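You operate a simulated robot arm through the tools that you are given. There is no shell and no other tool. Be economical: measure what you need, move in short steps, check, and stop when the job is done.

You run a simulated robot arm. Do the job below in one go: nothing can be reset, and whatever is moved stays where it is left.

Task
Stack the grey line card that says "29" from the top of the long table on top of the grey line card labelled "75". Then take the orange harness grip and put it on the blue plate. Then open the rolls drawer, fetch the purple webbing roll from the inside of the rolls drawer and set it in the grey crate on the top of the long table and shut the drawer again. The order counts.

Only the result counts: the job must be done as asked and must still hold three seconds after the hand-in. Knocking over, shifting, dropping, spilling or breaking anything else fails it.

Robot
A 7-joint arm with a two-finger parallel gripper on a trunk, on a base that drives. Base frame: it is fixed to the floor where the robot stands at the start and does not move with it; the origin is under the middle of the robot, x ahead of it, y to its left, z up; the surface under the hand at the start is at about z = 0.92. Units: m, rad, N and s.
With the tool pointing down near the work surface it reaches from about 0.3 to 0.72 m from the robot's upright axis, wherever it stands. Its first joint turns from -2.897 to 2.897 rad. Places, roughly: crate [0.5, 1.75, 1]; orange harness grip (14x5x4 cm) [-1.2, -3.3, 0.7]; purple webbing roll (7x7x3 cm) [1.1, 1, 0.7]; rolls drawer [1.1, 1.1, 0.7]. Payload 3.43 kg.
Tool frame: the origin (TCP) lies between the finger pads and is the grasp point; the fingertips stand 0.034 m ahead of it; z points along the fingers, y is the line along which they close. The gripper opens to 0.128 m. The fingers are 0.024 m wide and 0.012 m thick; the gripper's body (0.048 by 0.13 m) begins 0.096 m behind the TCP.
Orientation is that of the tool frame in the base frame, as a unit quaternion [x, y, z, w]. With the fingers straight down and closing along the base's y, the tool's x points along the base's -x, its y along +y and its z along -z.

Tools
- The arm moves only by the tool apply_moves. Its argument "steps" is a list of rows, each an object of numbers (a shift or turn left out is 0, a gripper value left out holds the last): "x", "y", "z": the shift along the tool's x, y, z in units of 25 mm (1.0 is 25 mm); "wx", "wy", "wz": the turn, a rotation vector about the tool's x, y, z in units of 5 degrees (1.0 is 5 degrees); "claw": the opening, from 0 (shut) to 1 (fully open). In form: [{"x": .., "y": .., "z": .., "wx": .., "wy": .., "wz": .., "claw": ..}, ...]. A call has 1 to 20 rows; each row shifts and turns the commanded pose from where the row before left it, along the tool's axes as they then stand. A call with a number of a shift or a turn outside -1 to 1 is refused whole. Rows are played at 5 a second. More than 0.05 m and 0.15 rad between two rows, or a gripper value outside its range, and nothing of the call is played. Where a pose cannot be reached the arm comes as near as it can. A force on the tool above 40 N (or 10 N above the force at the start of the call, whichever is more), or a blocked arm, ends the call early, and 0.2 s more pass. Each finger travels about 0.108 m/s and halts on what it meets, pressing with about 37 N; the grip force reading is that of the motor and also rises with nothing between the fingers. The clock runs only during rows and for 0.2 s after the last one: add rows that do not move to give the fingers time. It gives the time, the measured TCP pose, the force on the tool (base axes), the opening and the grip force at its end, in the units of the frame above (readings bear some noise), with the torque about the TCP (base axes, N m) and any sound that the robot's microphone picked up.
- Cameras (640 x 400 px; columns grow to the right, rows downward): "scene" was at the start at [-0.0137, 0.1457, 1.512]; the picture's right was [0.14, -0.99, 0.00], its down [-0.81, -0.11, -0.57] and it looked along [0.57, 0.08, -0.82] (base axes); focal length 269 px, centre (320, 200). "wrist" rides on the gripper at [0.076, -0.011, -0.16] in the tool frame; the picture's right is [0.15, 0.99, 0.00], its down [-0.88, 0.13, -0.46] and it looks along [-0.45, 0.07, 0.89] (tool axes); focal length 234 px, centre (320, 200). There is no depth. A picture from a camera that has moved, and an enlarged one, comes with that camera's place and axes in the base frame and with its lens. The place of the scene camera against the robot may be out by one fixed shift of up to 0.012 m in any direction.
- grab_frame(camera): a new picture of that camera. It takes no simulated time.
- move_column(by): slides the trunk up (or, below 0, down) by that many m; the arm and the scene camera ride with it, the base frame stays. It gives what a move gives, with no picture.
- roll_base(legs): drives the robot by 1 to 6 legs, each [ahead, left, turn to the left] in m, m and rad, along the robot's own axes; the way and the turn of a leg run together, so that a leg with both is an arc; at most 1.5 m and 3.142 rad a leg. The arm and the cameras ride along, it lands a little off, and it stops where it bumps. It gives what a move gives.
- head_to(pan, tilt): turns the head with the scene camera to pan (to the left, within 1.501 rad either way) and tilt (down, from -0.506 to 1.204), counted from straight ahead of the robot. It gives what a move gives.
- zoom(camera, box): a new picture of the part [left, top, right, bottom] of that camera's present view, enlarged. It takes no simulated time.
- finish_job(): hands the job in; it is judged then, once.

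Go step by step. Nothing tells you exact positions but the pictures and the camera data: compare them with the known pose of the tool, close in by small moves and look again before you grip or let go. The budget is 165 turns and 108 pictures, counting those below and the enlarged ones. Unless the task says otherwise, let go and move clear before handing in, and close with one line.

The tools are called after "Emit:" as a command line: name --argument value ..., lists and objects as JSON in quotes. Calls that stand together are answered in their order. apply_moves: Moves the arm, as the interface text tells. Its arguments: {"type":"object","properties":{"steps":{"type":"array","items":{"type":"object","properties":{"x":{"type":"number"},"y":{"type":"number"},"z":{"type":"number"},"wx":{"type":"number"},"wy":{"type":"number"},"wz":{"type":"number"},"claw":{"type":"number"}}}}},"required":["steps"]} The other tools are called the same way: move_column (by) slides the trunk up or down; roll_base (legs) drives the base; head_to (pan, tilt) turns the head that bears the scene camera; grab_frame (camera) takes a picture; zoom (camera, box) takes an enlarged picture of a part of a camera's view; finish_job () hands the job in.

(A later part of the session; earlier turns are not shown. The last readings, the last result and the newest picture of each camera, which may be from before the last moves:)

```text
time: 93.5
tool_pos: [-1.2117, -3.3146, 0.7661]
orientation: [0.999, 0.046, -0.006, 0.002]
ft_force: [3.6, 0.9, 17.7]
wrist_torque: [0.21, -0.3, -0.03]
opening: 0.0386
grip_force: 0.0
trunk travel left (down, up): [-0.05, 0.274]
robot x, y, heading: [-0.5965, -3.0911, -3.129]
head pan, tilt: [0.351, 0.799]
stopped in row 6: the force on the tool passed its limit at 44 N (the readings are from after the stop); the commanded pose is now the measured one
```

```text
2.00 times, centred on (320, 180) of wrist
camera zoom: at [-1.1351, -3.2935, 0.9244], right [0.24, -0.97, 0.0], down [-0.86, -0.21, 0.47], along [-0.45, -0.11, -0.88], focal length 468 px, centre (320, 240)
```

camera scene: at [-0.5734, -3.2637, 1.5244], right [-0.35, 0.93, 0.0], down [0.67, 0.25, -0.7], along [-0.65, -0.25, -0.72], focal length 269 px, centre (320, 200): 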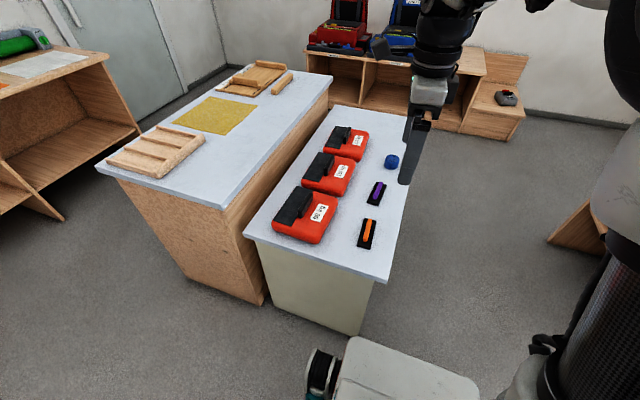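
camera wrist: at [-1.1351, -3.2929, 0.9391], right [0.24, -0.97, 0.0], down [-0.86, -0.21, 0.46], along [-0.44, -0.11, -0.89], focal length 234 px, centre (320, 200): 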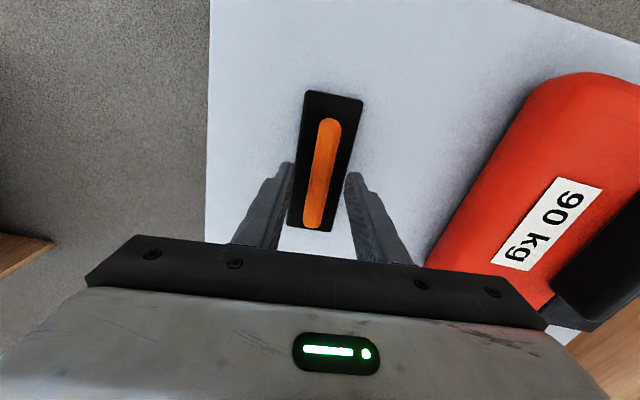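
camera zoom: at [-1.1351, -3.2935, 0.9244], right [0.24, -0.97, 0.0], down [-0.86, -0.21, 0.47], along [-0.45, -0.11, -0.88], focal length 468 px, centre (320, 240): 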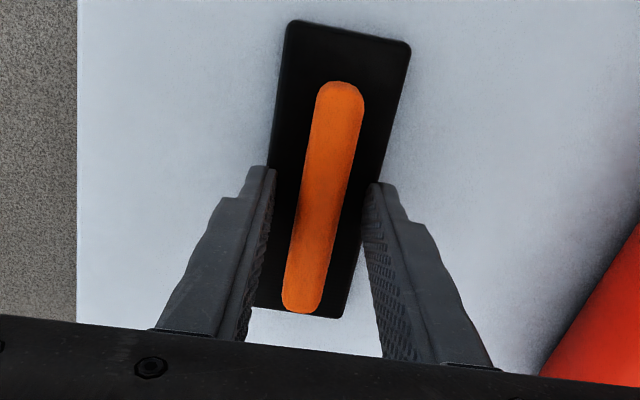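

Touching the base plate, with the handle between the fingers. Grip and lift.

Emit:
apply_moves --steps '[{"z": -0.12}, {"claw": 0.1}, {"claw": 0}, {"claw": 0}, {"claw": 0}, {}]'

Emit:
apply_moves --steps '[{"z": -0.3}, {"z": -0.4}, {"z": -0.5}, {"z": -0.5}, {"z": -0.5}, {}]'

Emit:
grab_frame --camera "wrist"

```text
time: 94.9
tool_pos: [-1.2125, -3.3128, 0.7662]
orientation: [0.999, 0.046, -0.005, 0.002]
ft_force: [-1.5, 1.4, 12.2]
wrist_torque: [0.19, 0.19, -0.38]
opening: 0.0171
grip_force: 37.4
trunk travel left (down, up): [-0.05, 0.274]
robot x, y, heading: [-0.5938, -3.0914, -3.132]
head pan, tilt: [0.351, 0.799]
```

```text
time: 96.3
tool_pos: [-1.2116, -3.3124, 0.8203]
orientation: [0.999, 0.046, -0.003, 0.001]
ft_force: [0.3, -1.1, -0.2]
wrist_torque: [0.01, 0.06, 0.0]
opening: 0.0167
grip_force: 37.3
trunk travel left (down, up): [-0.05, 0.274]
robot x, y, heading: [-0.5967, -3.0903, -3.128]
head pan, tilt: [0.351, 0.799]
```

```text
72 pictures are left
camera wrist: at [-1.1352, -3.2934, 0.9785], right [0.24, -0.97, 0.0], down [-0.86, -0.21, 0.46], along [-0.45, -0.11, -0.89], focal length 234 px, centre (320, 200)
```

wrist: 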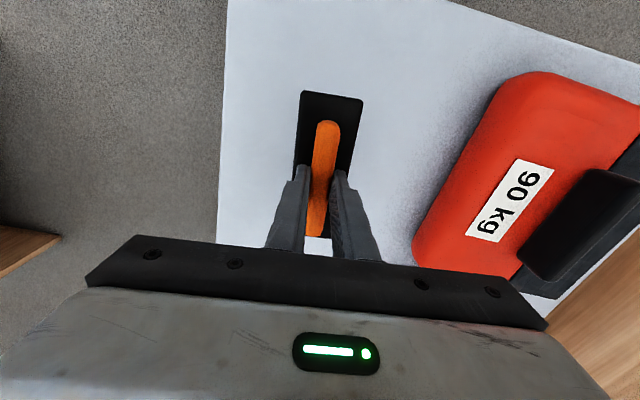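

The grip is held. I raise the trunk and arm, pull in, and drive back to the long table.

Emit:
move_column --by 0.2

Emit:
apply_moves --steps '[{"z": -1}, {"z": -1}, {"z": -1}, {"z": -1}, {"z": -1}, {"z": -1}, {"x": 1}, {"x": 1}, {"x": 1}, {"x": 1}, {"x": 1}, {"x": 1}]'

Emit:
roll_base --legs '[[-0.1, 0, 0], [0, 0, -1.584], [1.5, 0, 0], [1.5, 0, 0]]'

Emit:
grab_frame --camera "wrist"

```text
time: 98.5
tool_pos: [-1.2117, -3.3129, 1.0193]
orientation: [0.999, 0.046, -0.004, 0.002]
ft_force: [0.5, -0.5, -0.4]
wrist_torque: [0.0, -0.02, 0.03]
opening: 0.0168
grip_force: 37.0
trunk travel left (down, up): [-0.25, 0.074]
robot x, y, heading: [-0.5981, -3.0916, -3.128]
head pan, tilt: [0.351, 0.799]
```

```text
time: 101.1
tool_pos: [-1.0601, -3.2978, 1.1684]
orientation: [0.999, 0.046, -0.005, 0.002]
ft_force: [-0.3, 0.5, -0.6]
wrist_torque: [-0.01, 0.0, 0.0]
opening: 0.0171
grip_force: 37.1
trunk travel left (down, up): [-0.25, 0.074]
robot x, y, heading: [-0.593, -3.0908, -3.129]
head pan, tilt: [0.351, 0.799]
```

```text
time: 120.3
tool_pos: [-0.7129, 0.3891, 1.169]
orientation: [0.739, -0.673, -0.005, 0.0]
ft_force: [-0.1, 0.6, -0.5]
wrist_torque: [0.0, 0.0, 0.03]
opening: 0.017
grip_force: 36.9
trunk travel left (down, up): [-0.25, 0.074]
robot x, y, heading: [-0.5052, -0.0786, 1.579]
head pan, tilt: [0.351, 0.799]
```

```text
71 pictures are left
camera wrist: at [-0.6935, 0.3147, 1.3282], right [-0.97, -0.24, 0.0], down [-0.21, 0.86, 0.46], along [-0.11, 0.45, -0.89], focal length 234 px, centre (320, 200)
```

wrist: 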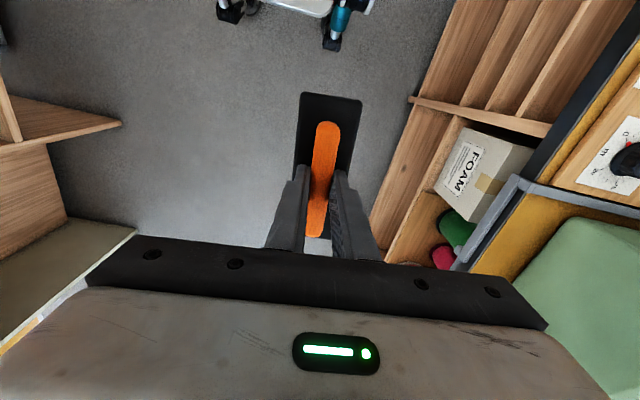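

Held well. Next I turn toward the table and close up.

Emit:
roll_base --legs '[[0.18, 0, 0], [0, 0, -1.579], [0.42, 0, 0]]'

Emit:
grab_frame --camera "scene"

Emit:
grab_frame --camera "wrist"

```text
time: 128.0
tool_pos: [0.3843, 0.3007, 1.1681]
orientation: [-0.038, 0.999, 0.003, 0.004]
ft_force: [-0.3, 0.1, -0.5]
wrist_torque: [-0.02, -0.02, 0.03]
opening: 0.0169
grip_force: 37.1
trunk travel left (down, up): [-0.25, 0.074]
robot x, y, heading: [-0.0853, 0.1023, -0.003]
head pan, tilt: [0.351, 0.799]
```

```text
70 pictures are left
camera scene: at [-0.0928, 0.2653, 1.5244], right [0.34, -0.94, 0.0], down [-0.67, -0.24, -0.7], along [0.66, 0.24, -0.72], focal length 269 px, centre (320, 200)
```

scene: 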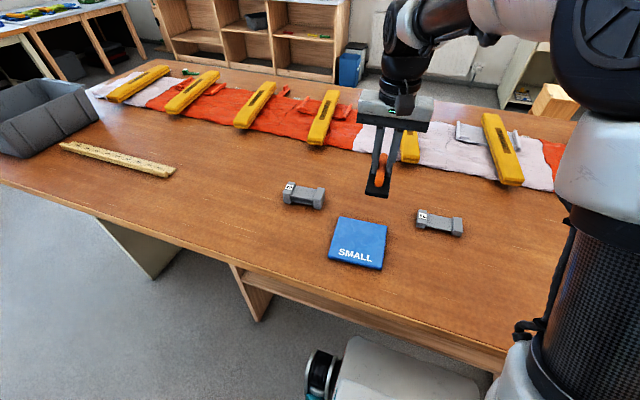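

```text
69 pictures are left
camera wrist: at [0.3099, 0.2834, 1.3282], right [-0.22, 0.97, 0.0], down [0.86, 0.2, 0.46], along [0.45, 0.1, -0.89], focal length 234 px, centre (320, 200)
```

wrist: 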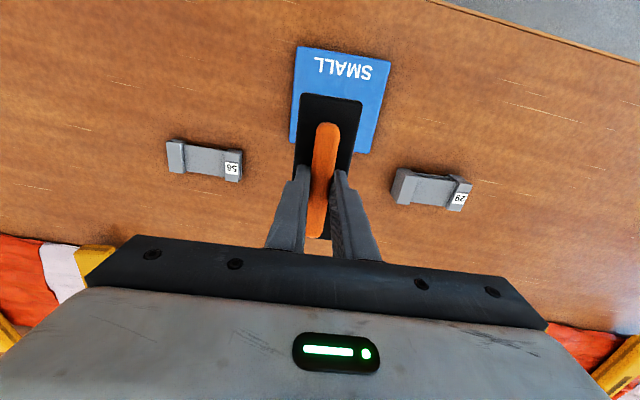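

Plate centre is about (0.341, 0.316), turned ~6°. I move above it, align and lower part way.

Emit:
apply_moves --steps '[{"x": 0.75, "y": 0.36}, {"x": 0.72, "y": 0.37}, {"wz": -0.3}, {"z": 1}, {"z": 1}, {"z": 1}, {"z": 1}, {"z": 1}, {}]'

Emit:
grab_frame --camera "wrist"

Emit:
zoom --camera "scene" --box '[270, 160, 450, 280]'

```text
time: 130.0
tool_pos: [0.3487, 0.3173, 1.0438]
orientation: [-0.052, 0.999, 0.002, 0.004]
ft_force: [-0.4, -0.1, -1.4]
wrist_torque: [0.0, 0.0, 0.02]
opening: 0.017
grip_force: 37.1
trunk travel left (down, up): [-0.25, 0.074]
robot x, y, heading: [-0.0845, 0.1011, -0.001]
head pan, tilt: [0.351, 0.799]
```

```text
68 pictures are left
camera wrist: at [0.2735, 0.2978, 1.2028], right [-0.25, 0.97, 0.0], down [0.86, 0.22, 0.46], along [0.45, 0.12, -0.89], focal length 234 px, centre (320, 200)
```

wrist: 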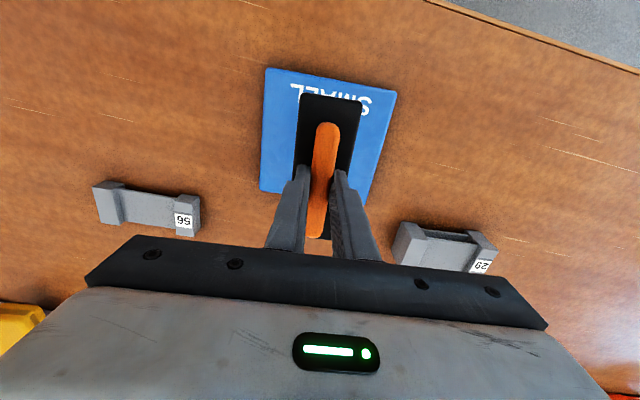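

```text
3.33 times, centred on (360, 220) of scene
camera zoom: at [-0.0928, 0.2653, 1.5244], right [0.34, -0.94, 0.0], down [-0.67, -0.24, -0.7], along [0.66, 0.24, -0.72], focal length 897 px, centre (187, 133)
```

zoom: 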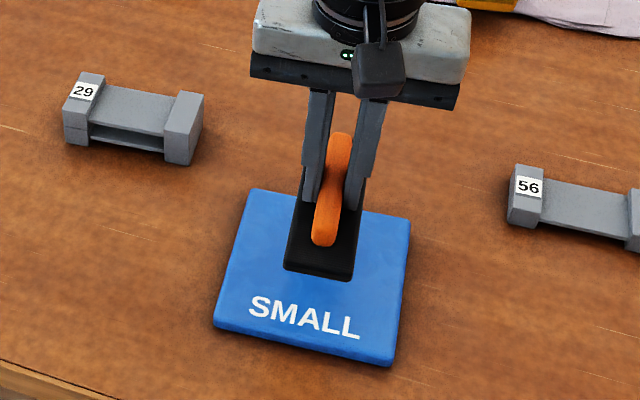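

A ~10 mm correction toward the robot, then lower to contact.

Emit:
apply_moves --steps '[{"x": 0.4}, {"z": 1}, {"z": 0.8}, {"z": 0.3}, {}]'

Emit:
apply_moves --steps '[{"z": 0.2}, {"z": 0.15}, {"z": 0.12}, {"z": 0.12}, {"z": 0.12}, {"z": 0.12}, {"z": 0.12}, {"z": 0.12}]'

Emit:
zoom --camera "scene" --box '[270, 160, 450, 280]'

```text
time: 131.2
tool_pos: [0.3384, 0.3166, 0.9913]
orientation: [-0.052, 0.999, 0.002, 0.003]
ft_force: [-0.7, -0.7, -1.5]
wrist_torque: [0.04, -0.03, 0.01]
opening: 0.0168
grip_force: 36.9
trunk travel left (down, up): [-0.25, 0.074]
robot x, y, heading: [-0.0829, 0.1003, -0.003]
head pan, tilt: [0.351, 0.799]
```

```text
time: 132.2
tool_pos: [0.3383, 0.3159, 0.9811]
orientation: [-0.051, 0.999, 0.003, 0.007]
ft_force: [-6.2, -3.6, 21.9]
wrist_torque: [-0.45, 0.75, -0.02]
opening: 0.0168
grip_force: 37.0
trunk travel left (down, up): [-0.25, 0.074]
robot x, y, heading: [-0.084, 0.1033, -0.002]
head pan, tilt: [0.351, 0.799]
stopped in row 4: the force on the tool passed its limit at 44 N (the readings are from after the stop); the commanded pose is now the measured one
```

```text
3.33 times, centred on (360, 220) of scene
camera zoom: at [-0.0951, 0.2641, 1.5247], right [0.34, -0.94, 0.0], down [-0.67, -0.24, -0.7], along [0.66, 0.24, -0.72], focal length 897 px, centre (187, 133)
```

zoom: 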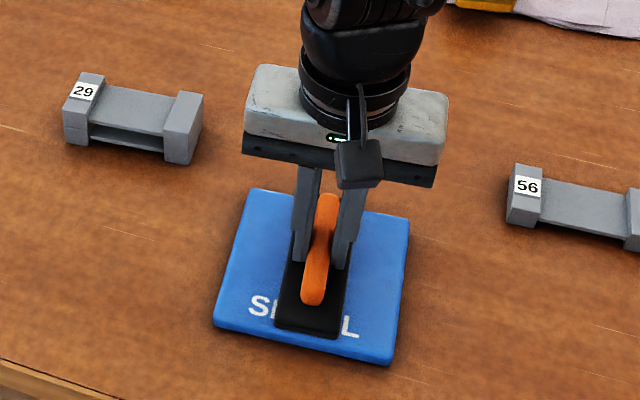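

It rests on the plate. Release and lift clear.

Emit:
apply_moves --steps '[{"z": -0.06}, {"claw": 0.18}, {"claw": 0.27}, {"claw": 0.3}, {}, {"z": -0.5}, {"z": -1}, {"z": -1}, {"z": -1}, {"z": -1}, {"z": -1}, {"z": -1}]'

Emit:
zoom --camera "scene" --box '[270, 160, 450, 280]'

Emit:
grab_frame --camera "wrist"

```text
time: 134.8
tool_pos: [0.3366, 0.3146, 1.144]
orientation: [-0.052, 0.999, 0.003, 0.006]
ft_force: [-0.7, 0.2, 0.0]
wrist_torque: [0.05, 0.02, 0.0]
opening: 0.0386
grip_force: 0.1
trunk travel left (down, up): [-0.25, 0.074]
robot x, y, heading: [-0.0841, 0.0964, -0.005]
head pan, tilt: [0.351, 0.799]
```

```text
3.33 times, centred on (360, 220) of scene
camera zoom: at [-0.093, 0.2652, 1.5244], right [0.34, -0.94, 0.0], down [-0.67, -0.24, -0.7], along [0.66, 0.24, -0.72], focal length 897 px, centre (187, 133)
```

zoom: 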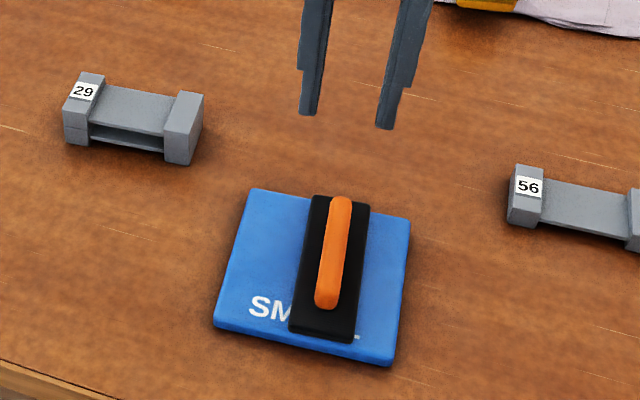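

```text
64 pictures are left
camera wrist: at [0.2609, 0.2954, 1.3022], right [-0.25, 0.97, 0.0], down [0.86, 0.22, 0.47], along [0.45, 0.12, -0.88], focal length 234 px, centre (320, 200)
```

wrist: 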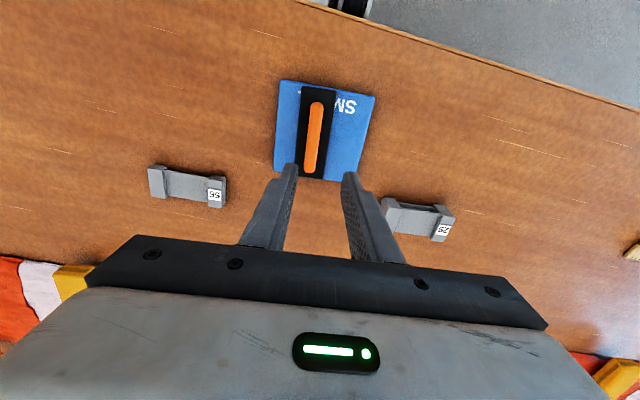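

The grip rests fully on the plate. Next I drive around the left end of the long table to its far side, where the drawer should be; first to (-0.5, 2.75).

Emit:
apply_moves --steps '[{"z": -1, "claw": 0.5}, {"z": -1}, {}]'

Emit:
roll_base --legs '[[-0.42, 0, 0], [0, 0, 1.575], [1.4, 0, 0], [1.25, 0, 0], [0, 0, -1.571]]'

Emit:
head_to --pan -0.3 --tilt 0.4

Emit:
grab_frame --camera "scene"

```text
time: 135.6
tool_pos: [0.3365, 0.3137, 1.1932]
orientation: [-0.052, 0.999, 0.003, 0.006]
ft_force: [1.1, 0.3, 0.2]
wrist_torque: [0.02, 0.0, 0.02]
opening: 0.0639
grip_force: 0.1
trunk travel left (down, up): [-0.25, 0.074]
robot x, y, heading: [-0.0851, 0.1021, -0.007]
head pan, tilt: [0.351, 0.799]
```

```text
time: 158.4
tool_pos: [-0.086, 2.9436, 1.1922]
orientation: [-0.055, 0.998, 0.004, 0.007]
ft_force: [0.0, -0.4, 0.0]
wrist_torque: [0.0, 0.02, -0.01]
opening: 0.0639
grip_force: 0.1
trunk travel left (down, up): [-0.25, 0.074]
robot x, y, heading: [-0.5082, 2.7267, -0.0]
head pan, tilt: [0.351, 0.799]
```

```text
time: 159.4
tool_pos: [-0.0878, 2.9436, 1.1927]
orientation: [-0.055, 0.998, 0.003, 0.007]
ft_force: [0.4, 0.4, 0.4]
wrist_torque: [-0.01, 0.0, -0.01]
opening: 0.0639
grip_force: 0.1
trunk travel left (down, up): [-0.25, 0.074]
robot x, y, heading: [-0.5087, 2.7301, 0.001]
head pan, tilt: [-0.3, 0.4]
```

```text
63 pictures are left
camera scene: at [-0.5033, 2.8364, 1.5595], right [-0.29, -0.96, 0.0], down [-0.37, 0.11, -0.92], along [0.88, -0.27, -0.39], focal length 269 px, centre (320, 200)
```

scene: 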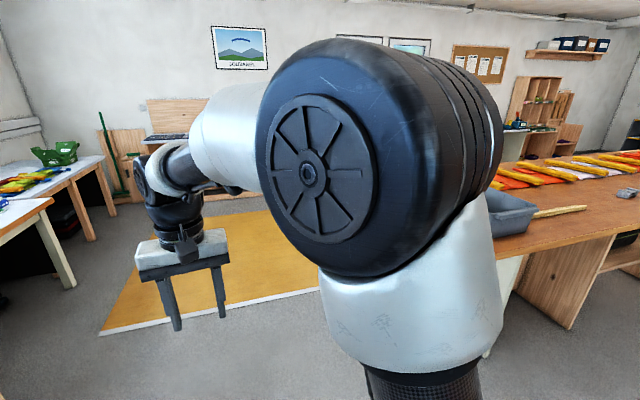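

There is a yellow mat on the floor ahead. I drive on a bit and look at the mat, the table corner and the far lane.

Emit:
roll_base --legs '[[0.9, 0, 0]]'

Emit:
head_to --pan 0.1 --tilt 0.8

Emit:
grab_frame --camera "scene"

Emit:
head_to --pan -1.3 --tilt 0.6

Emit:
grab_frame --camera "scene"

```text
time: 164.2
tool_pos: [0.8268, 2.9409, 1.1925]
orientation: [-0.051, 0.999, 0.003, 0.006]
ft_force: [0.3, 0.5, 0.4]
wrist_torque: [-0.01, 0.01, 0.0]
opening: 0.0642
grip_force: 0.0
trunk travel left (down, up): [-0.25, 0.074]
robot x, y, heading: [0.4003, 2.7308, -0.003]
head pan, tilt: [-0.3, 0.4]
```

```text
time: 165.1
tool_pos: [0.8266, 2.9399, 1.1923]
orientation: [-0.051, 0.999, 0.002, 0.007]
ft_force: [0.1, -0.5, -0.1]
wrist_torque: [-0.04, 0.01, -0.01]
opening: 0.0641
grip_force: 0.1
trunk travel left (down, up): [-0.25, 0.074]
robot x, y, heading: [0.4008, 2.7244, -0.005]
head pan, tilt: [0.099, 0.799]
```

```text
62 pictures are left
camera scene: at [0.4008, 2.8715, 1.5245], right [0.09, -1.0, 0.0], down [-0.71, -0.07, -0.7], along [0.69, 0.07, -0.72], focal length 269 px, centre (320, 200)
```

scene: 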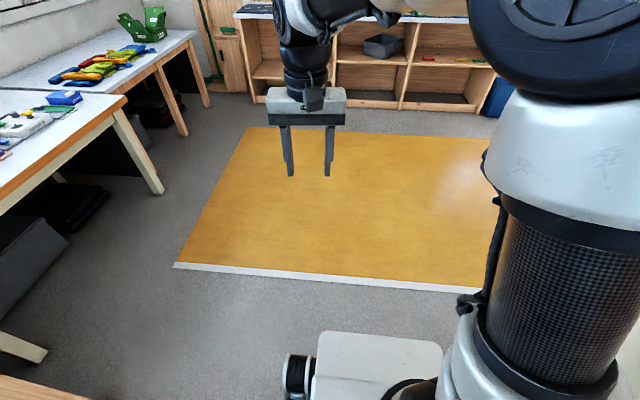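

```text
time: 166.6
tool_pos: [0.8263, 2.9401, 1.194]
orientation: [-0.051, 0.999, 0.003, 0.006]
ft_force: [0.5, 0.0, -0.5]
wrist_torque: [0.0, -0.04, 0.0]
opening: 0.0639
grip_force: 0.1
trunk travel left (down, up): [-0.25, 0.074]
robot x, y, heading: [0.4067, 2.7264, -0.004]
head pan, tilt: [-1.3, 0.6]
```

```text
61 pictures are left
camera scene: at [0.3438, 2.7786, 1.5413], right [-0.96, -0.26, 0.0], down [-0.15, 0.55, -0.83], along [0.22, -0.8, -0.56], focal length 269 px, centre (320, 200)
```

scene: 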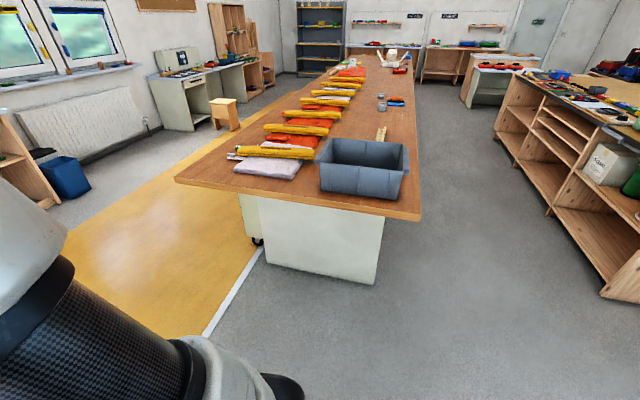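

The yellow is just floor paint. The table's far edge is at x≈1.29 with a wheeled pedestal beneath it. I drive round to the far side, facing -x.

Emit:
roll_base --legs '[[1.0, 0, 0], [0.75, 0, 0], [0, 0, -1.571], [1.4, 0, 0], [0, 0, -1.571]]'

Emit:
head_to --pan 0.3 --tilt 0.65

Emit:
grab_frame --camera "scene"

```text
time: 189.8
tool_pos: [1.7247, 1.0909, 1.1934]
orientation: [0.998, 0.062, -0.006, 0.002]
ft_force: [0.4, 0.1, 0.5]
wrist_torque: [0.02, -0.02, 0.0]
opening: 0.0639
grip_force: 0.0
trunk travel left (down, up): [-0.25, 0.074]
robot x, y, heading: [2.1415, 1.3092, -3.125]
head pan, tilt: [-1.3, 0.6]
```

```text
time: 191.4
tool_pos: [1.7263, 1.0909, 1.1943]
orientation: [0.998, 0.062, -0.006, 0.003]
ft_force: [0.3, 0.2, 0.1]
wrist_torque: [-0.03, -0.01, -0.03]
opening: 0.0637
grip_force: 0.0
trunk travel left (down, up): [-0.25, 0.074]
robot x, y, heading: [2.1414, 1.3119, -3.122]
head pan, tilt: [0.3, 0.649]
```

```text
60 pictures are left
camera scene: at [2.1563, 1.1417, 1.537], right [-0.31, 0.95, 0.0], down [0.57, 0.19, -0.8], along [-0.76, -0.25, -0.6], focal length 269 px, centre (320, 200)
```

scene: 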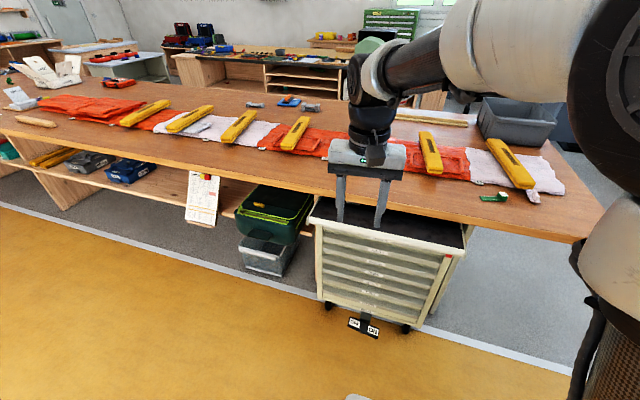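

A wheeled drawer cart with several labelled drawers. Zooming in.

Emit:
zoom --camera "scene" --box '[300, 185, 480, 345]'

```text
2.50 times, centred on (390, 265) of scene
camera zoom: at [2.1563, 1.1417, 1.537], right [-0.31, 0.95, 0.0], down [0.57, 0.19, -0.8], along [-0.76, -0.25, -0.6], focal length 673 px, centre (145, 38)
```

zoom: 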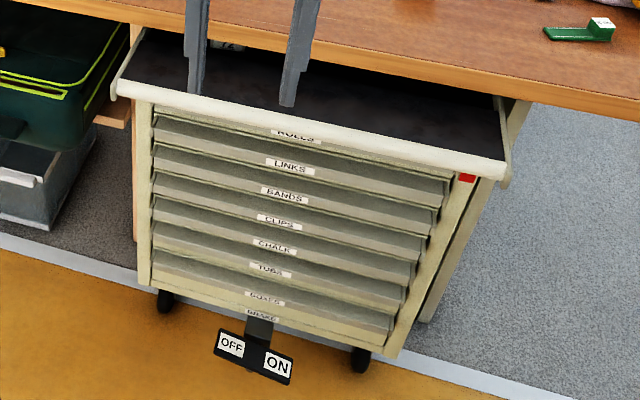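

ROLLS is the top drawer; there's a brake pedal below. I lower the trunk for a closer, flatter look.

Emit:
move_column --by -0.24

Emit:
head_to --pan 0.2 --tilt 0.65

Emit:
grab_frame --camera "scene"

Emit:
grab_frame --camera "wrist"

```text
time: 193.9
tool_pos: [1.7248, 1.0898, 0.9522]
orientation: [0.998, 0.062, -0.006, 0.004]
ft_force: [0.0, 0.0, 0.6]
wrist_torque: [0.02, 0.01, 0.0]
opening: 0.064
grip_force: 0.0
trunk travel left (down, up): [-0.01, 0.314]
robot x, y, heading: [2.1387, 1.3136, -3.124]
head pan, tilt: [0.3, 0.649]
```

```text
time: 194.6
tool_pos: [1.725, 1.0899, 0.9521]
orientation: [0.998, 0.063, -0.006, 0.003]
ft_force: [-0.3, 0.1, -0.3]
wrist_torque: [-0.03, 0.0, -0.01]
opening: 0.064
grip_force: 0.1
trunk travel left (down, up): [-0.01, 0.314]
robot x, y, heading: [2.1437, 1.3133, -3.127]
head pan, tilt: [0.201, 0.649]
```

```text
58 pictures are left
camera scene: at [2.154, 1.15, 1.297], right [-0.22, 0.98, 0.0], down [0.59, 0.13, -0.8], along [-0.78, -0.17, -0.6], focal length 269 px, centre (320, 200)
```

scene: 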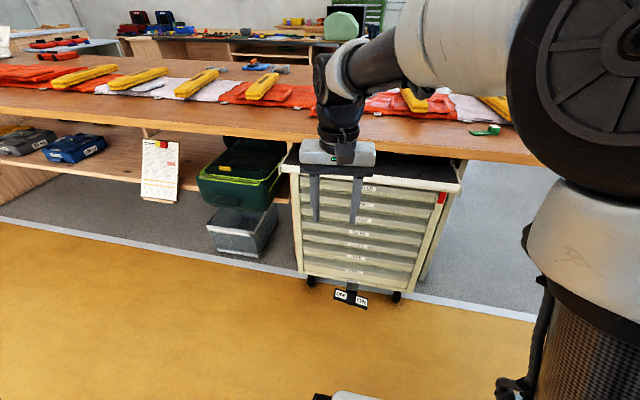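

```text
57 pictures are left
camera wrist: at [1.8009, 1.1127, 1.1117], right [0.27, -0.96, 0.0], down [-0.85, -0.24, 0.47], along [-0.45, -0.13, -0.88], focal length 234 px, centre (320, 200)
```

wrist: 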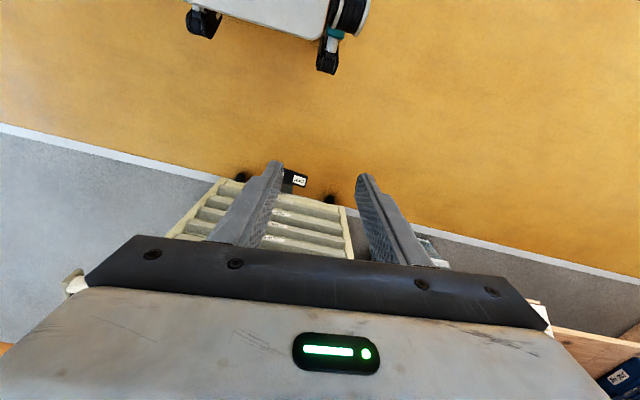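

Emit:
zoom --camera "scene" --box '[270, 135, 470, 315]'

Emit:
zoom --camera "scene" --box '[320, 270, 400, 320]'

```text
2.22 times, centred on (370, 225) of scene
camera zoom: at [2.154, 1.15, 1.297], right [-0.22, 0.98, 0.0], down [0.59, 0.13, -0.8], along [-0.78, -0.17, -0.6], focal length 598 px, centre (209, 144)
```

zoom: 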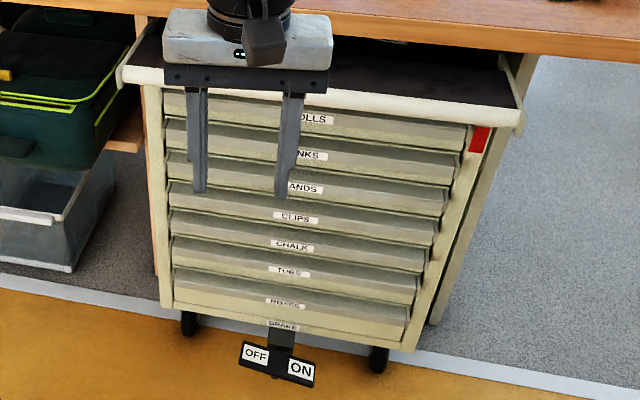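

```text
8.00 times, centred on (360, 295) of scene
camera zoom: at [2.154, 1.15, 1.297], right [-0.22, 0.98, 0.0], down [0.59, 0.13, -0.8], along [-0.78, -0.17, -0.6], focal length 2154 px, centre (0, -560)
```

zoom: 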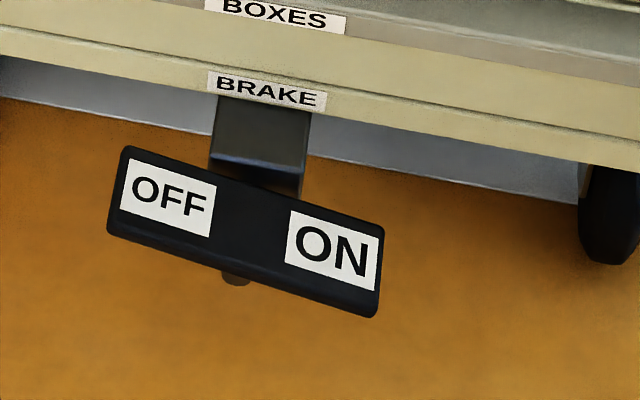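

The pedal's ON side is pressed down, so the cart seems braked. I look closely at the ROLLS drawer front.

Emit:
zoom --camera "scene" --box '[355, 165, 455, 225]'

```text
6.40 times, centred on (405, 195) of scene
camera zoom: at [2.154, 1.15, 1.297], right [-0.22, 0.98, 0.0], down [0.59, 0.13, -0.8], along [-0.78, -0.17, -0.6], focal length 1723 px, centre (-224, 232)
```

zoom: 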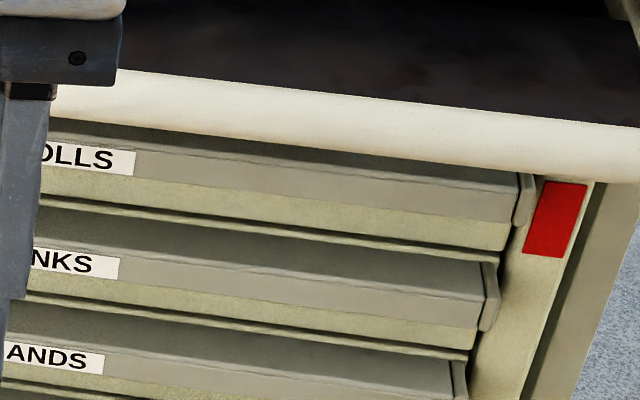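

The ROLLS rail is at about x=1.317, z≈0.74 with room above and below for fingers. I extend the hand and turn it to point horizontally at the cart.

Emit:
apply_moves --steps '[{"x": -1}, {"x": -1}, {"x": -1}, {"x": -1}, {"x": -1}, {"x": -1}, {"x": -1}]'

Emit:
apply_moves --steps '[{"wy": -1}, {"wy": -1}, {"wy": -1}, {"wy": -1}, {"wy": -1}, {"wy": -1}, {"wy": -1}, {"wy": -1}, {"wy": -1}, {"wy": -1}, {"wy": -1}, {"wy": -1}, {"wy": -1}, {"wy": -1}, {"wy": -1}, {"wy": -1}, {"wy": -1}, {"wy": -1}]'

```text
time: 196.2
tool_pos: [1.5512, 1.0681, 0.9563]
orientation: [0.998, 0.063, -0.006, 0.004]
ft_force: [-0.3, -0.2, -0.3]
wrist_torque: [-0.04, 0.0, -0.01]
opening: 0.0641
grip_force: 0.0
trunk travel left (down, up): [-0.01, 0.314]
robot x, y, heading: [2.1443, 1.3111, -3.118]
head pan, tilt: [0.201, 0.649]
```

```text
time: 200.0
tool_pos: [1.5503, 1.0691, 0.9545]
orientation: [-0.7, -0.042, 0.711, -0.046]
ft_force: [0.3, 0.2, 0.1]
wrist_torque: [0.03, -0.01, -0.01]
opening: 0.0638
grip_force: 0.2
trunk travel left (down, up): [-0.01, 0.314]
robot x, y, heading: [2.1428, 1.3115, -3.124]
head pan, tilt: [0.201, 0.649]
```

Emit:
apply_moves --steps '[{"wz": 1}, {"wz": 1}, {"wz": 1}, {"wz": 1}, {"wz": 1}, {"wz": 1}, {"wz": 1}, {"wz": 1}, {"wz": 1}, {"wz": 1}, {"wz": 1}, {"wz": 1}, {"wz": 1}, {"wz": 1}, {"wz": 1}, {"wz": 1}, {"wz": 1}, {"wz": 1}]'

Emit:
grab_frame --camera "wrist"

Emit:
grab_frame --camera "scene"

```text
time: 203.8
tool_pos: [1.5514, 1.0678, 0.9556]
orientation: [0.526, -0.466, -0.469, 0.535]
ft_force: [-0.2, 0.4, -0.7]
wrist_torque: [0.01, 0.0, 0.04]
opening: 0.0639
grip_force: 0.1
trunk travel left (down, up): [-0.01, 0.314]
robot x, y, heading: [2.1403, 1.3135, -3.118]
head pan, tilt: [0.201, 0.649]
```

```text
53 pictures are left
camera wrist: at [1.7192, 1.0139, 0.9428], right [0.03, -0.14, 0.99], down [0.34, 0.93, 0.12], along [-0.94, 0.34, 0.07], focal length 234 px, centre (320, 200)
```

wrist: 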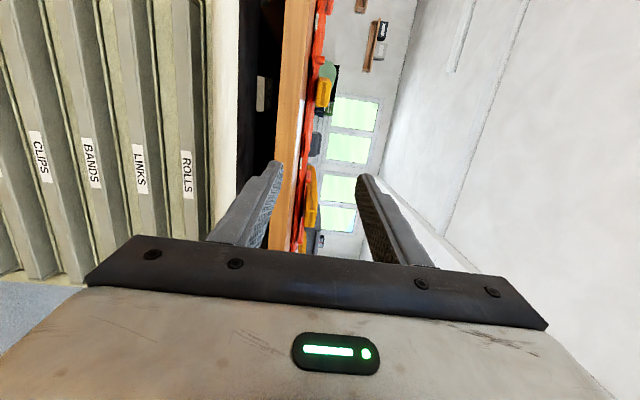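

```text
52 pictures are left
camera scene: at [2.154, 1.15, 1.297], right [-0.22, 0.98, 0.0], down [0.59, 0.13, -0.8], along [-0.78, -0.17, -0.6], focal length 269 px, centre (320, 200)
```

scene: 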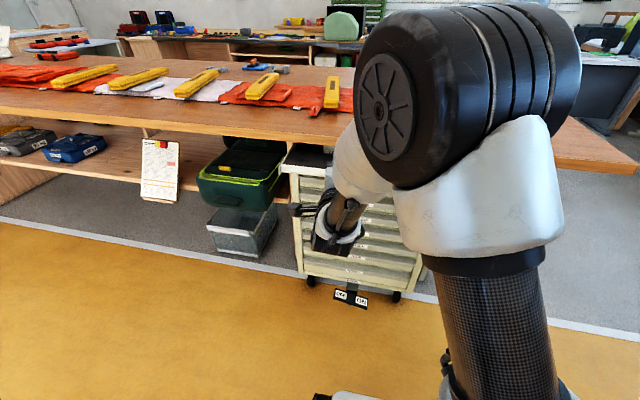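

The wrist camera now sees the rails well. I zoom to measure the ROLLS rail and the cart's orientation.

Emit:
zoom --camera "wrist" --box '[100, 0, 300, 240]'

```text
1.67 times, centred on (200, 120) of wrist
camera zoom: at [1.7192, 1.0139, 0.9428], right [0.03, -0.14, 0.99], down [0.34, 0.93, 0.12], along [-0.94, 0.34, 0.07], focal length 390 px, centre (520, 333)
```

zoom: 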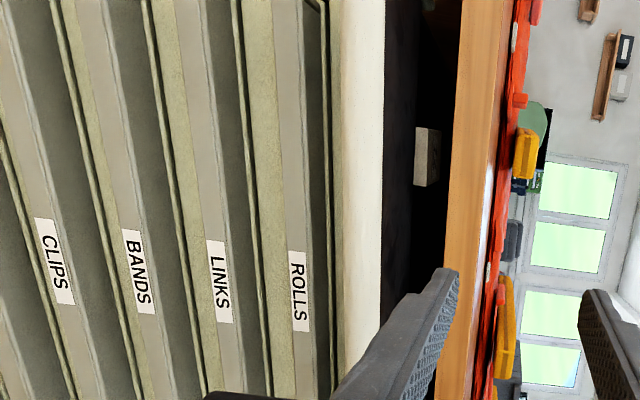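

Rail front face: x≈1.32, z 0.729–0.751, running along y; the rim overhangs 4 cm above it. I straighten the yaw, lower to z 0.74 and centre on the drawer at y≈1.14.

Emit:
apply_moves --steps '[{"wy": -0.72}, {"wy": -0.72}, {"y": -1, "x": -0.33}, {"y": -1, "x": -0.33}, {"y": -1, "x": -0.33}, {"y": -1, "x": -0.33}, {"y": -1, "x": -0.33}, {"y": -1, "x": -0.33}, {"y": -1, "x": -0.33}, {"y": -1, "x": -0.33}, {"y": -0.6, "x": -0.33}, {}]'

Emit:
roll_base --legs '[[0.11, 0, 0]]'

Emit:
grab_frame --camera "wrist"

```text
time: 206.4
tool_pos: [1.55, 1.1417, 0.7397]
orientation: [0.494, -0.5, -0.502, 0.504]
ft_force: [-0.5, 0.0, 0.2]
wrist_torque: [-0.01, -0.01, -0.03]
opening: 0.064
grip_force: 0.1
trunk travel left (down, up): [-0.01, 0.314]
robot x, y, heading: [2.1444, 1.3087, -3.123]
head pan, tilt: [0.201, 0.649]
```

```text
time: 207.6
tool_pos: [1.4401, 1.1371, 0.7393]
orientation: [0.496, -0.498, -0.501, 0.505]
ft_force: [0.1, 0.5, 0.8]
wrist_torque: [-0.02, 0.03, -0.02]
opening: 0.0639
grip_force: 0.1
trunk travel left (down, up): [-0.01, 0.314]
robot x, y, heading: [2.0319, 1.3133, -3.123]
head pan, tilt: [0.201, 0.649]
```

```text
50 pictures are left
camera wrist: at [1.5995, 1.0627, 0.7271], right [0.01, -0.14, 0.99], down [0.46, 0.88, 0.12], along [-0.89, 0.45, 0.07], focal length 234 px, centre (320, 200)
```

wrist: 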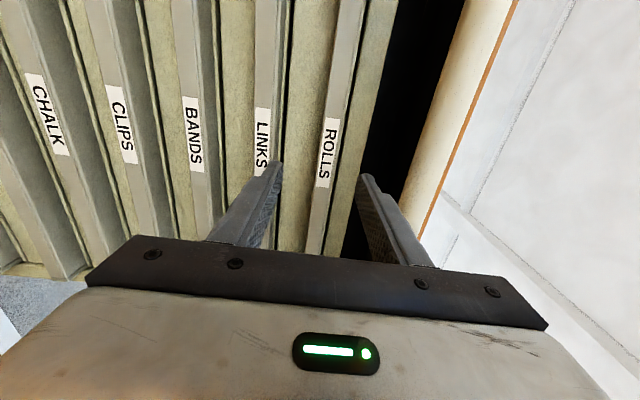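

Rail centre height refines to z≈0.75. I narrow the fingers and advance around the rail.

Emit:
apply_moves --steps '[{"y": 0.4, "claw": 0.38}, {}, {"z": 0.6}, {"z": 0.6}, {"z": 0.6}, {"z": 0.6}, {"z": 0.4}, {}]'

Emit:
grab_frame --camera "wrist"

```text
time: 209.4
tool_pos: [1.3685, 1.1358, 0.7514]
orientation: [0.496, -0.498, -0.501, 0.505]
ft_force: [-0.6, 0.3, -0.6]
wrist_torque: [0.01, 0.01, 0.05]
opening: 0.0484
grip_force: 0.0
trunk travel left (down, up): [-0.01, 0.314]
robot x, y, heading: [2.0293, 1.3118, -3.125]
head pan, tilt: [0.201, 0.649]
```

```text
49 pictures are left
camera wrist: at [1.5295, 1.0622, 0.7381], right [0.01, -0.14, 0.99], down [0.46, 0.88, 0.12], along [-0.89, 0.45, 0.07], focal length 234 px, centre (320, 200)
```

wrist: 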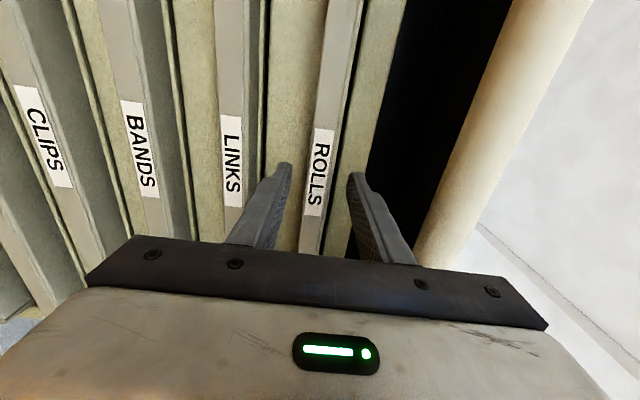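

The rail lies centred between the fingers. I advance ~3 cm and pinch it.

Emit:
apply_moves --steps '[{"z": 0.3}, {"z": 0.3}, {"z": 0.3}, {"z": 0.2}, {}]'

Emit:
apply_moves --steps '[{"claw": 0.2}, {"claw": 0}, {"claw": 0}, {"claw": 0}]'

Emit:
grab_frame --camera "wrist"

```text
time: 210.6
tool_pos: [1.3423, 1.1374, 0.7499]
orientation: [0.496, -0.498, -0.501, 0.505]
ft_force: [-0.6, -0.2, -0.5]
wrist_torque: [0.0, 0.03, 0.0]
opening: 0.0484
grip_force: 0.0
trunk travel left (down, up): [-0.01, 0.314]
robot x, y, heading: [2.033, 1.3096, -3.122]
head pan, tilt: [0.201, 0.649]
```

```text
time: 211.6
tool_pos: [1.3428, 1.138, 0.7512]
orientation: [0.497, -0.497, -0.501, 0.505]
ft_force: [-1.1, 1.4, 5.0]
wrist_torque: [1.3, -0.19, 0.06]
opening: 0.0236
grip_force: 45.3
trunk travel left (down, up): [-0.01, 0.314]
robot x, y, heading: [2.0291, 1.3072, -3.119]
head pan, tilt: [0.201, 0.649]
```

```text
48 pictures are left
camera wrist: at [1.5019, 1.0629, 0.7379], right [0.01, -0.14, 0.99], down [0.46, 0.88, 0.12], along [-0.89, 0.45, 0.08], focal length 234 px, centre (320, 200)
```

wrist: 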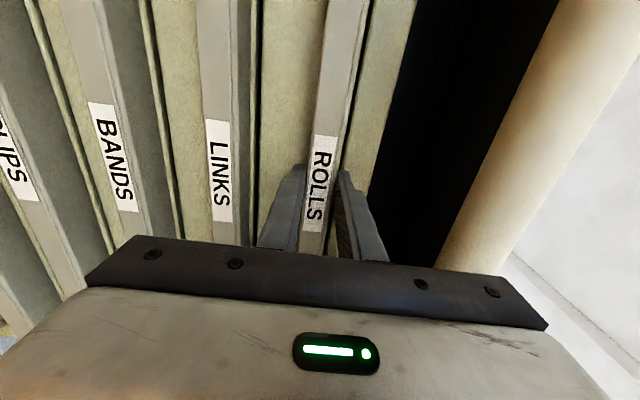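

Firm pinch (24 mm). I pull back 5 cm and check that the drawer, not the cart, moves.

Emit:
apply_moves --steps '[{"z": -0.3}, {"z": -0.4}, {"z": -0.4}, {"z": -0.4}, {"z": -0.5}, {}]'

Emit:
grab_frame --camera "wrist"

```text
time: 213.0
tool_pos: [1.3937, 1.138, 0.7506]
orientation: [0.496, -0.498, -0.501, 0.505]
ft_force: [0.3, -1.4, 4.8]
wrist_torque: [1.1, -0.18, 0.12]
opening: 0.0238
grip_force: 45.1
trunk travel left (down, up): [-0.01, 0.314]
robot x, y, heading: [2.0277, 1.3104, -3.117]
head pan, tilt: [0.201, 0.649]
```

```text
47 pictures are left
camera wrist: at [1.5537, 1.0629, 0.7382], right [0.01, -0.14, 0.99], down [0.46, 0.88, 0.12], along [-0.89, 0.45, 0.07], focal length 234 px, centre (320, 200)
```

wrist: 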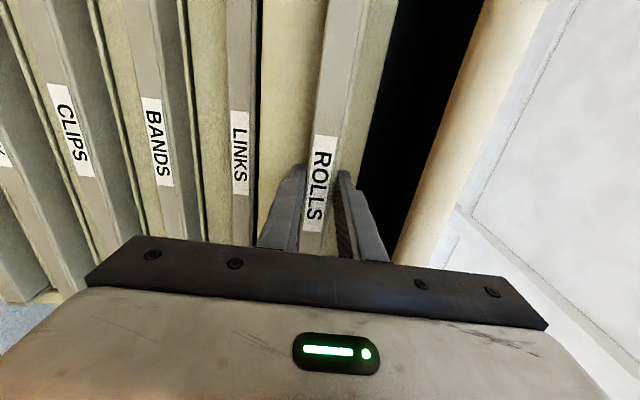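

The drawer slides while the cart stays. I pull further by driving back slowly.

Emit:
roll_base --legs '[[-0.14, 0, 0], [-0.14, 0, 0]]'

Emit:
grab_frame --camera "scene"

```text
time: 215.3
tool_pos: [1.6746, 1.1367, 0.7514]
orientation: [0.498, -0.496, -0.498, 0.508]
ft_force: [1.3, -31.7, 1.2]
wrist_torque: [1.12, -0.21, 0.3]
opening: 0.0236
grip_force: 45.4
trunk travel left (down, up): [-0.01, 0.314]
robot x, y, heading: [2.3101, 1.311, -3.118]
head pan, tilt: [0.201, 0.649]
```

```text
46 pictures are left
camera scene: at [2.3248, 1.1518, 1.2967], right [-0.22, 0.98, 0.0], down [0.59, 0.13, -0.8], along [-0.78, -0.17, -0.6], focal length 269 px, centre (320, 200)
```

scene: 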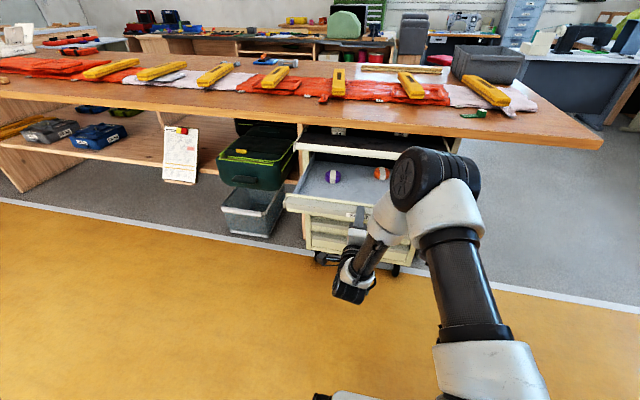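

Drawer is about 33 cm open with a purple and an orange roll inside. I release the rail, back off and raise the hand.

Emit:
apply_moves --steps '[{"claw": 0.3}, {"claw": 0.4}, {"claw": 0.4}, {"z": -0.5}, {"z": -1}, {"z": -1}, {"z": -0.6}, {"y": 1}, {"y": 1}, {"y": 1}, {"y": 1}, {"y": 1}, {"y": 1}, {"y": 1}, {"y": 1}, {"y": 1}, {"y": 1}]'

Emit:
apply_moves --steps '[{"wz": -1}, {"wz": -1}, {"wz": -1}, {"wz": -1}, {"wz": -1}, {"wz": -1}, {"wz": -1}, {"wz": -1}, {"wz": -1}, {"wz": -1}, {"wz": -1}, {"wz": -1}, {"wz": -1}, {"wz": -1}, {"wz": -1}, {"wz": -1}, {"wz": -1}, {"wz": -1}]'

Emit:
apply_moves --steps '[{"wy": 1}, {"wy": 1}, {"wy": 1}, {"wy": 1}, {"wy": 1}, {"wy": 1}, {"wy": 1}, {"wy": 1}, {"wy": 1}, {"wy": 1}, {"wy": 1}, {"wy": 1}, {"wy": 1}, {"wy": 1}, {"wy": 1}, {"wy": 1}, {"wy": 1}, {"wy": 1}]'

Emit:
grab_frame --camera "scene"

```text
time: 218.9
tool_pos: [1.7563, 1.1412, 0.9992]
orientation: [0.498, -0.496, -0.497, 0.509]
ft_force: [-0.2, 0.5, 0.1]
wrist_torque: [-0.02, 0.03, 0.02]
opening: 0.0511
grip_force: 0.2
trunk travel left (down, up): [-0.01, 0.314]
robot x, y, heading: [2.3055, 1.3135, -3.115]
head pan, tilt: [0.201, 0.649]
```

```text
time: 222.7
tool_pos: [1.7547, 1.142, 1.0007]
orientation: [-0.703, -0.002, 0.711, -0.008]
ft_force: [-0.2, -0.8, -0.1]
wrist_torque: [0.01, 0.03, 0.05]
opening: 0.0514
grip_force: 0.1
trunk travel left (down, up): [-0.01, 0.314]
robot x, y, heading: [2.3134, 1.3158, -3.122]
head pan, tilt: [0.201, 0.649]
```

```text
time: 226.5
tool_pos: [1.7553, 1.1425, 1.0021]
orientation: [1.0, 0.005, -0.006, 0.005]
ft_force: [0.7, -0.3, -0.7]
wrist_torque: [-0.01, 0.06, -0.02]
opening: 0.0511
grip_force: 0.0
trunk travel left (down, up): [-0.01, 0.314]
robot x, y, heading: [2.3122, 1.3147, -3.12]
head pan, tilt: [0.201, 0.649]
```

```text
45 pictures are left
camera scene: at [2.3248, 1.1535, 1.297], right [-0.22, 0.98, 0.0], down [0.59, 0.13, -0.8], along [-0.78, -0.17, -0.6], focal length 269 px, centre (320, 200)
```

scene: 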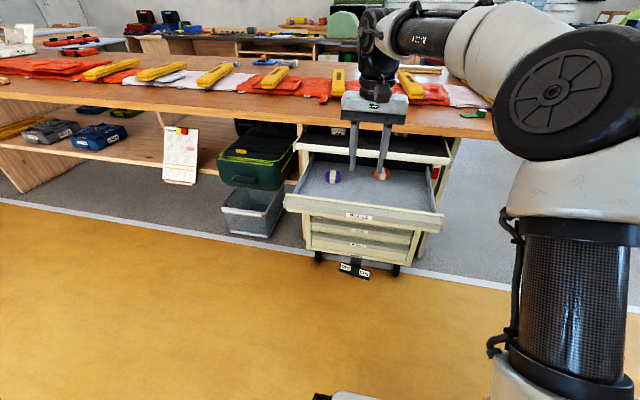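

Purple roll is near (1.41–1.43, 1.0). I drive closer and left so the hand is over it.

Emit:
roll_base --legs '[[0.28, 0.14, 0]]'

Emit:
grab_frame --camera "wrist"

Emit:
grab_frame --camera "scene"

```text
time: 228.6
tool_pos: [1.4804, 1.0013, 1.0002]
orientation: [1.0, 0.004, -0.006, 0.004]
ft_force: [-0.4, -0.1, 0.5]
wrist_torque: [-0.01, -0.01, 0.0]
opening: 0.0515
grip_force: 0.1
trunk travel left (down, up): [-0.01, 0.314]
robot x, y, heading: [2.039, 1.169, -3.128]
head pan, tilt: [0.201, 0.649]
```

```text
44 pictures are left
camera wrist: at [1.5588, 1.0154, 1.1587], right [0.15, -0.99, 0.01], down [-0.87, -0.13, 0.47], along [-0.46, -0.08, -0.88], focal length 234 px, centre (320, 200)
```

wrist: 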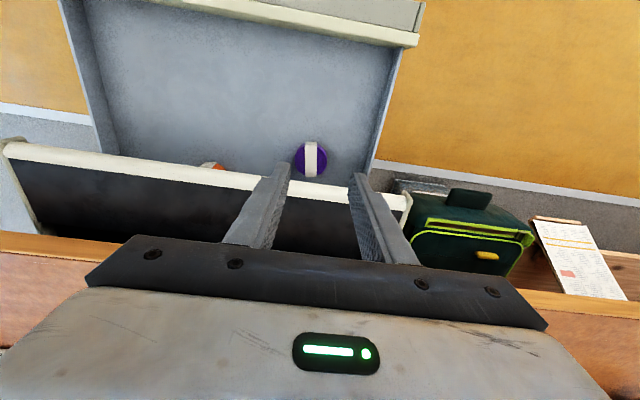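

```text
43 pictures are left
camera scene: at [2.0505, 1.0099, 1.297], right [-0.21, 0.98, 0.0], down [0.59, 0.13, -0.8], along [-0.78, -0.17, -0.6], focal length 269 px, centre (320, 200)
```

scene: 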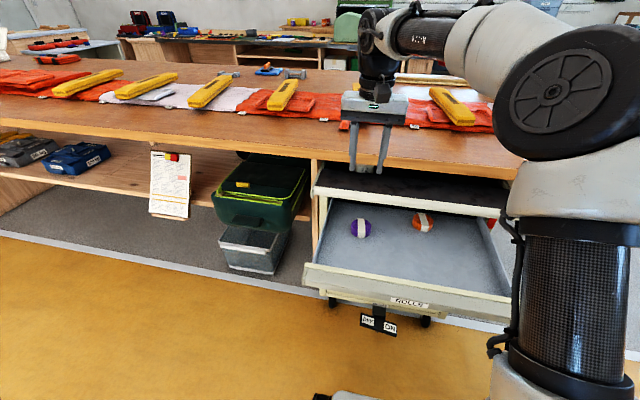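

Purple roll is at about (1.412, 1.006, 0.71). I move above it, open to ~10 cm and descend into the drawer.

Emit:
apply_moves --steps '[{"x": -0.9, "claw": 0.78}, {"x": -0.9}, {"x": -0.9, "y": -0.2}, {"z": 1}, {"z": 1}, {"z": 1}, {"z": 1}, {"z": 1}, {"z": 1}, {"z": 1}, {"z": 0.6}, {}]'

Emit:
grab_frame --camera "wrist"

Emit:
grab_frame --camera "scene"

```text
time: 230.5
tool_pos: [1.4128, 1.0044, 0.8822]
orientation: [1.0, 0.004, -0.015, 0.005]
ft_force: [13.2, 1.0, 18.7]
wrist_torque: [1.07, -0.22, -0.73]
opening: 0.1005
grip_force: 0.2
trunk travel left (down, up): [-0.01, 0.314]
robot x, y, heading: [2.0406, 1.171, -3.127]
head pan, tilt: [0.201, 0.649]
stopped in row 9: the force on the tool passed its limit at 57 N (the readings are from after the stop); the commanded pose is now the measured one
```

```text
42 pictures are left
camera wrist: at [1.493, 1.0177, 1.0394], right [0.15, -0.99, 0.01], down [-0.87, -0.13, 0.48], along [-0.48, -0.08, -0.88], focal length 234 px, centre (320, 200)
```

wrist: 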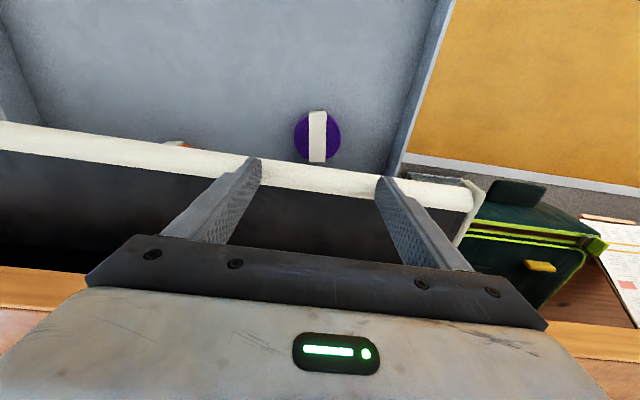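

```text
41 pictures are left
camera scene: at [2.0528, 1.0102, 1.2973], right [-0.21, 0.98, 0.0], down [0.59, 0.13, -0.8], along [-0.78, -0.17, -0.6], focal length 269 px, centre (320, 200)
```

scene: 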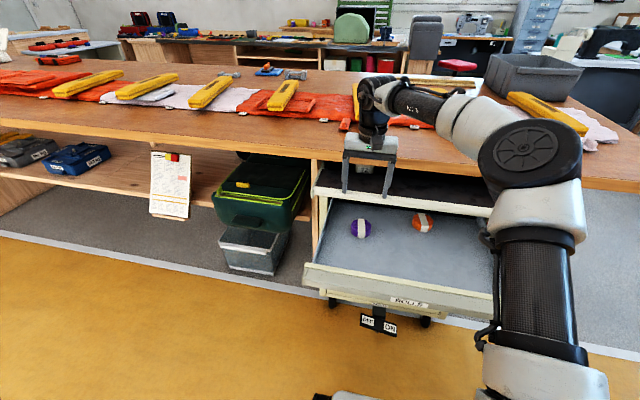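

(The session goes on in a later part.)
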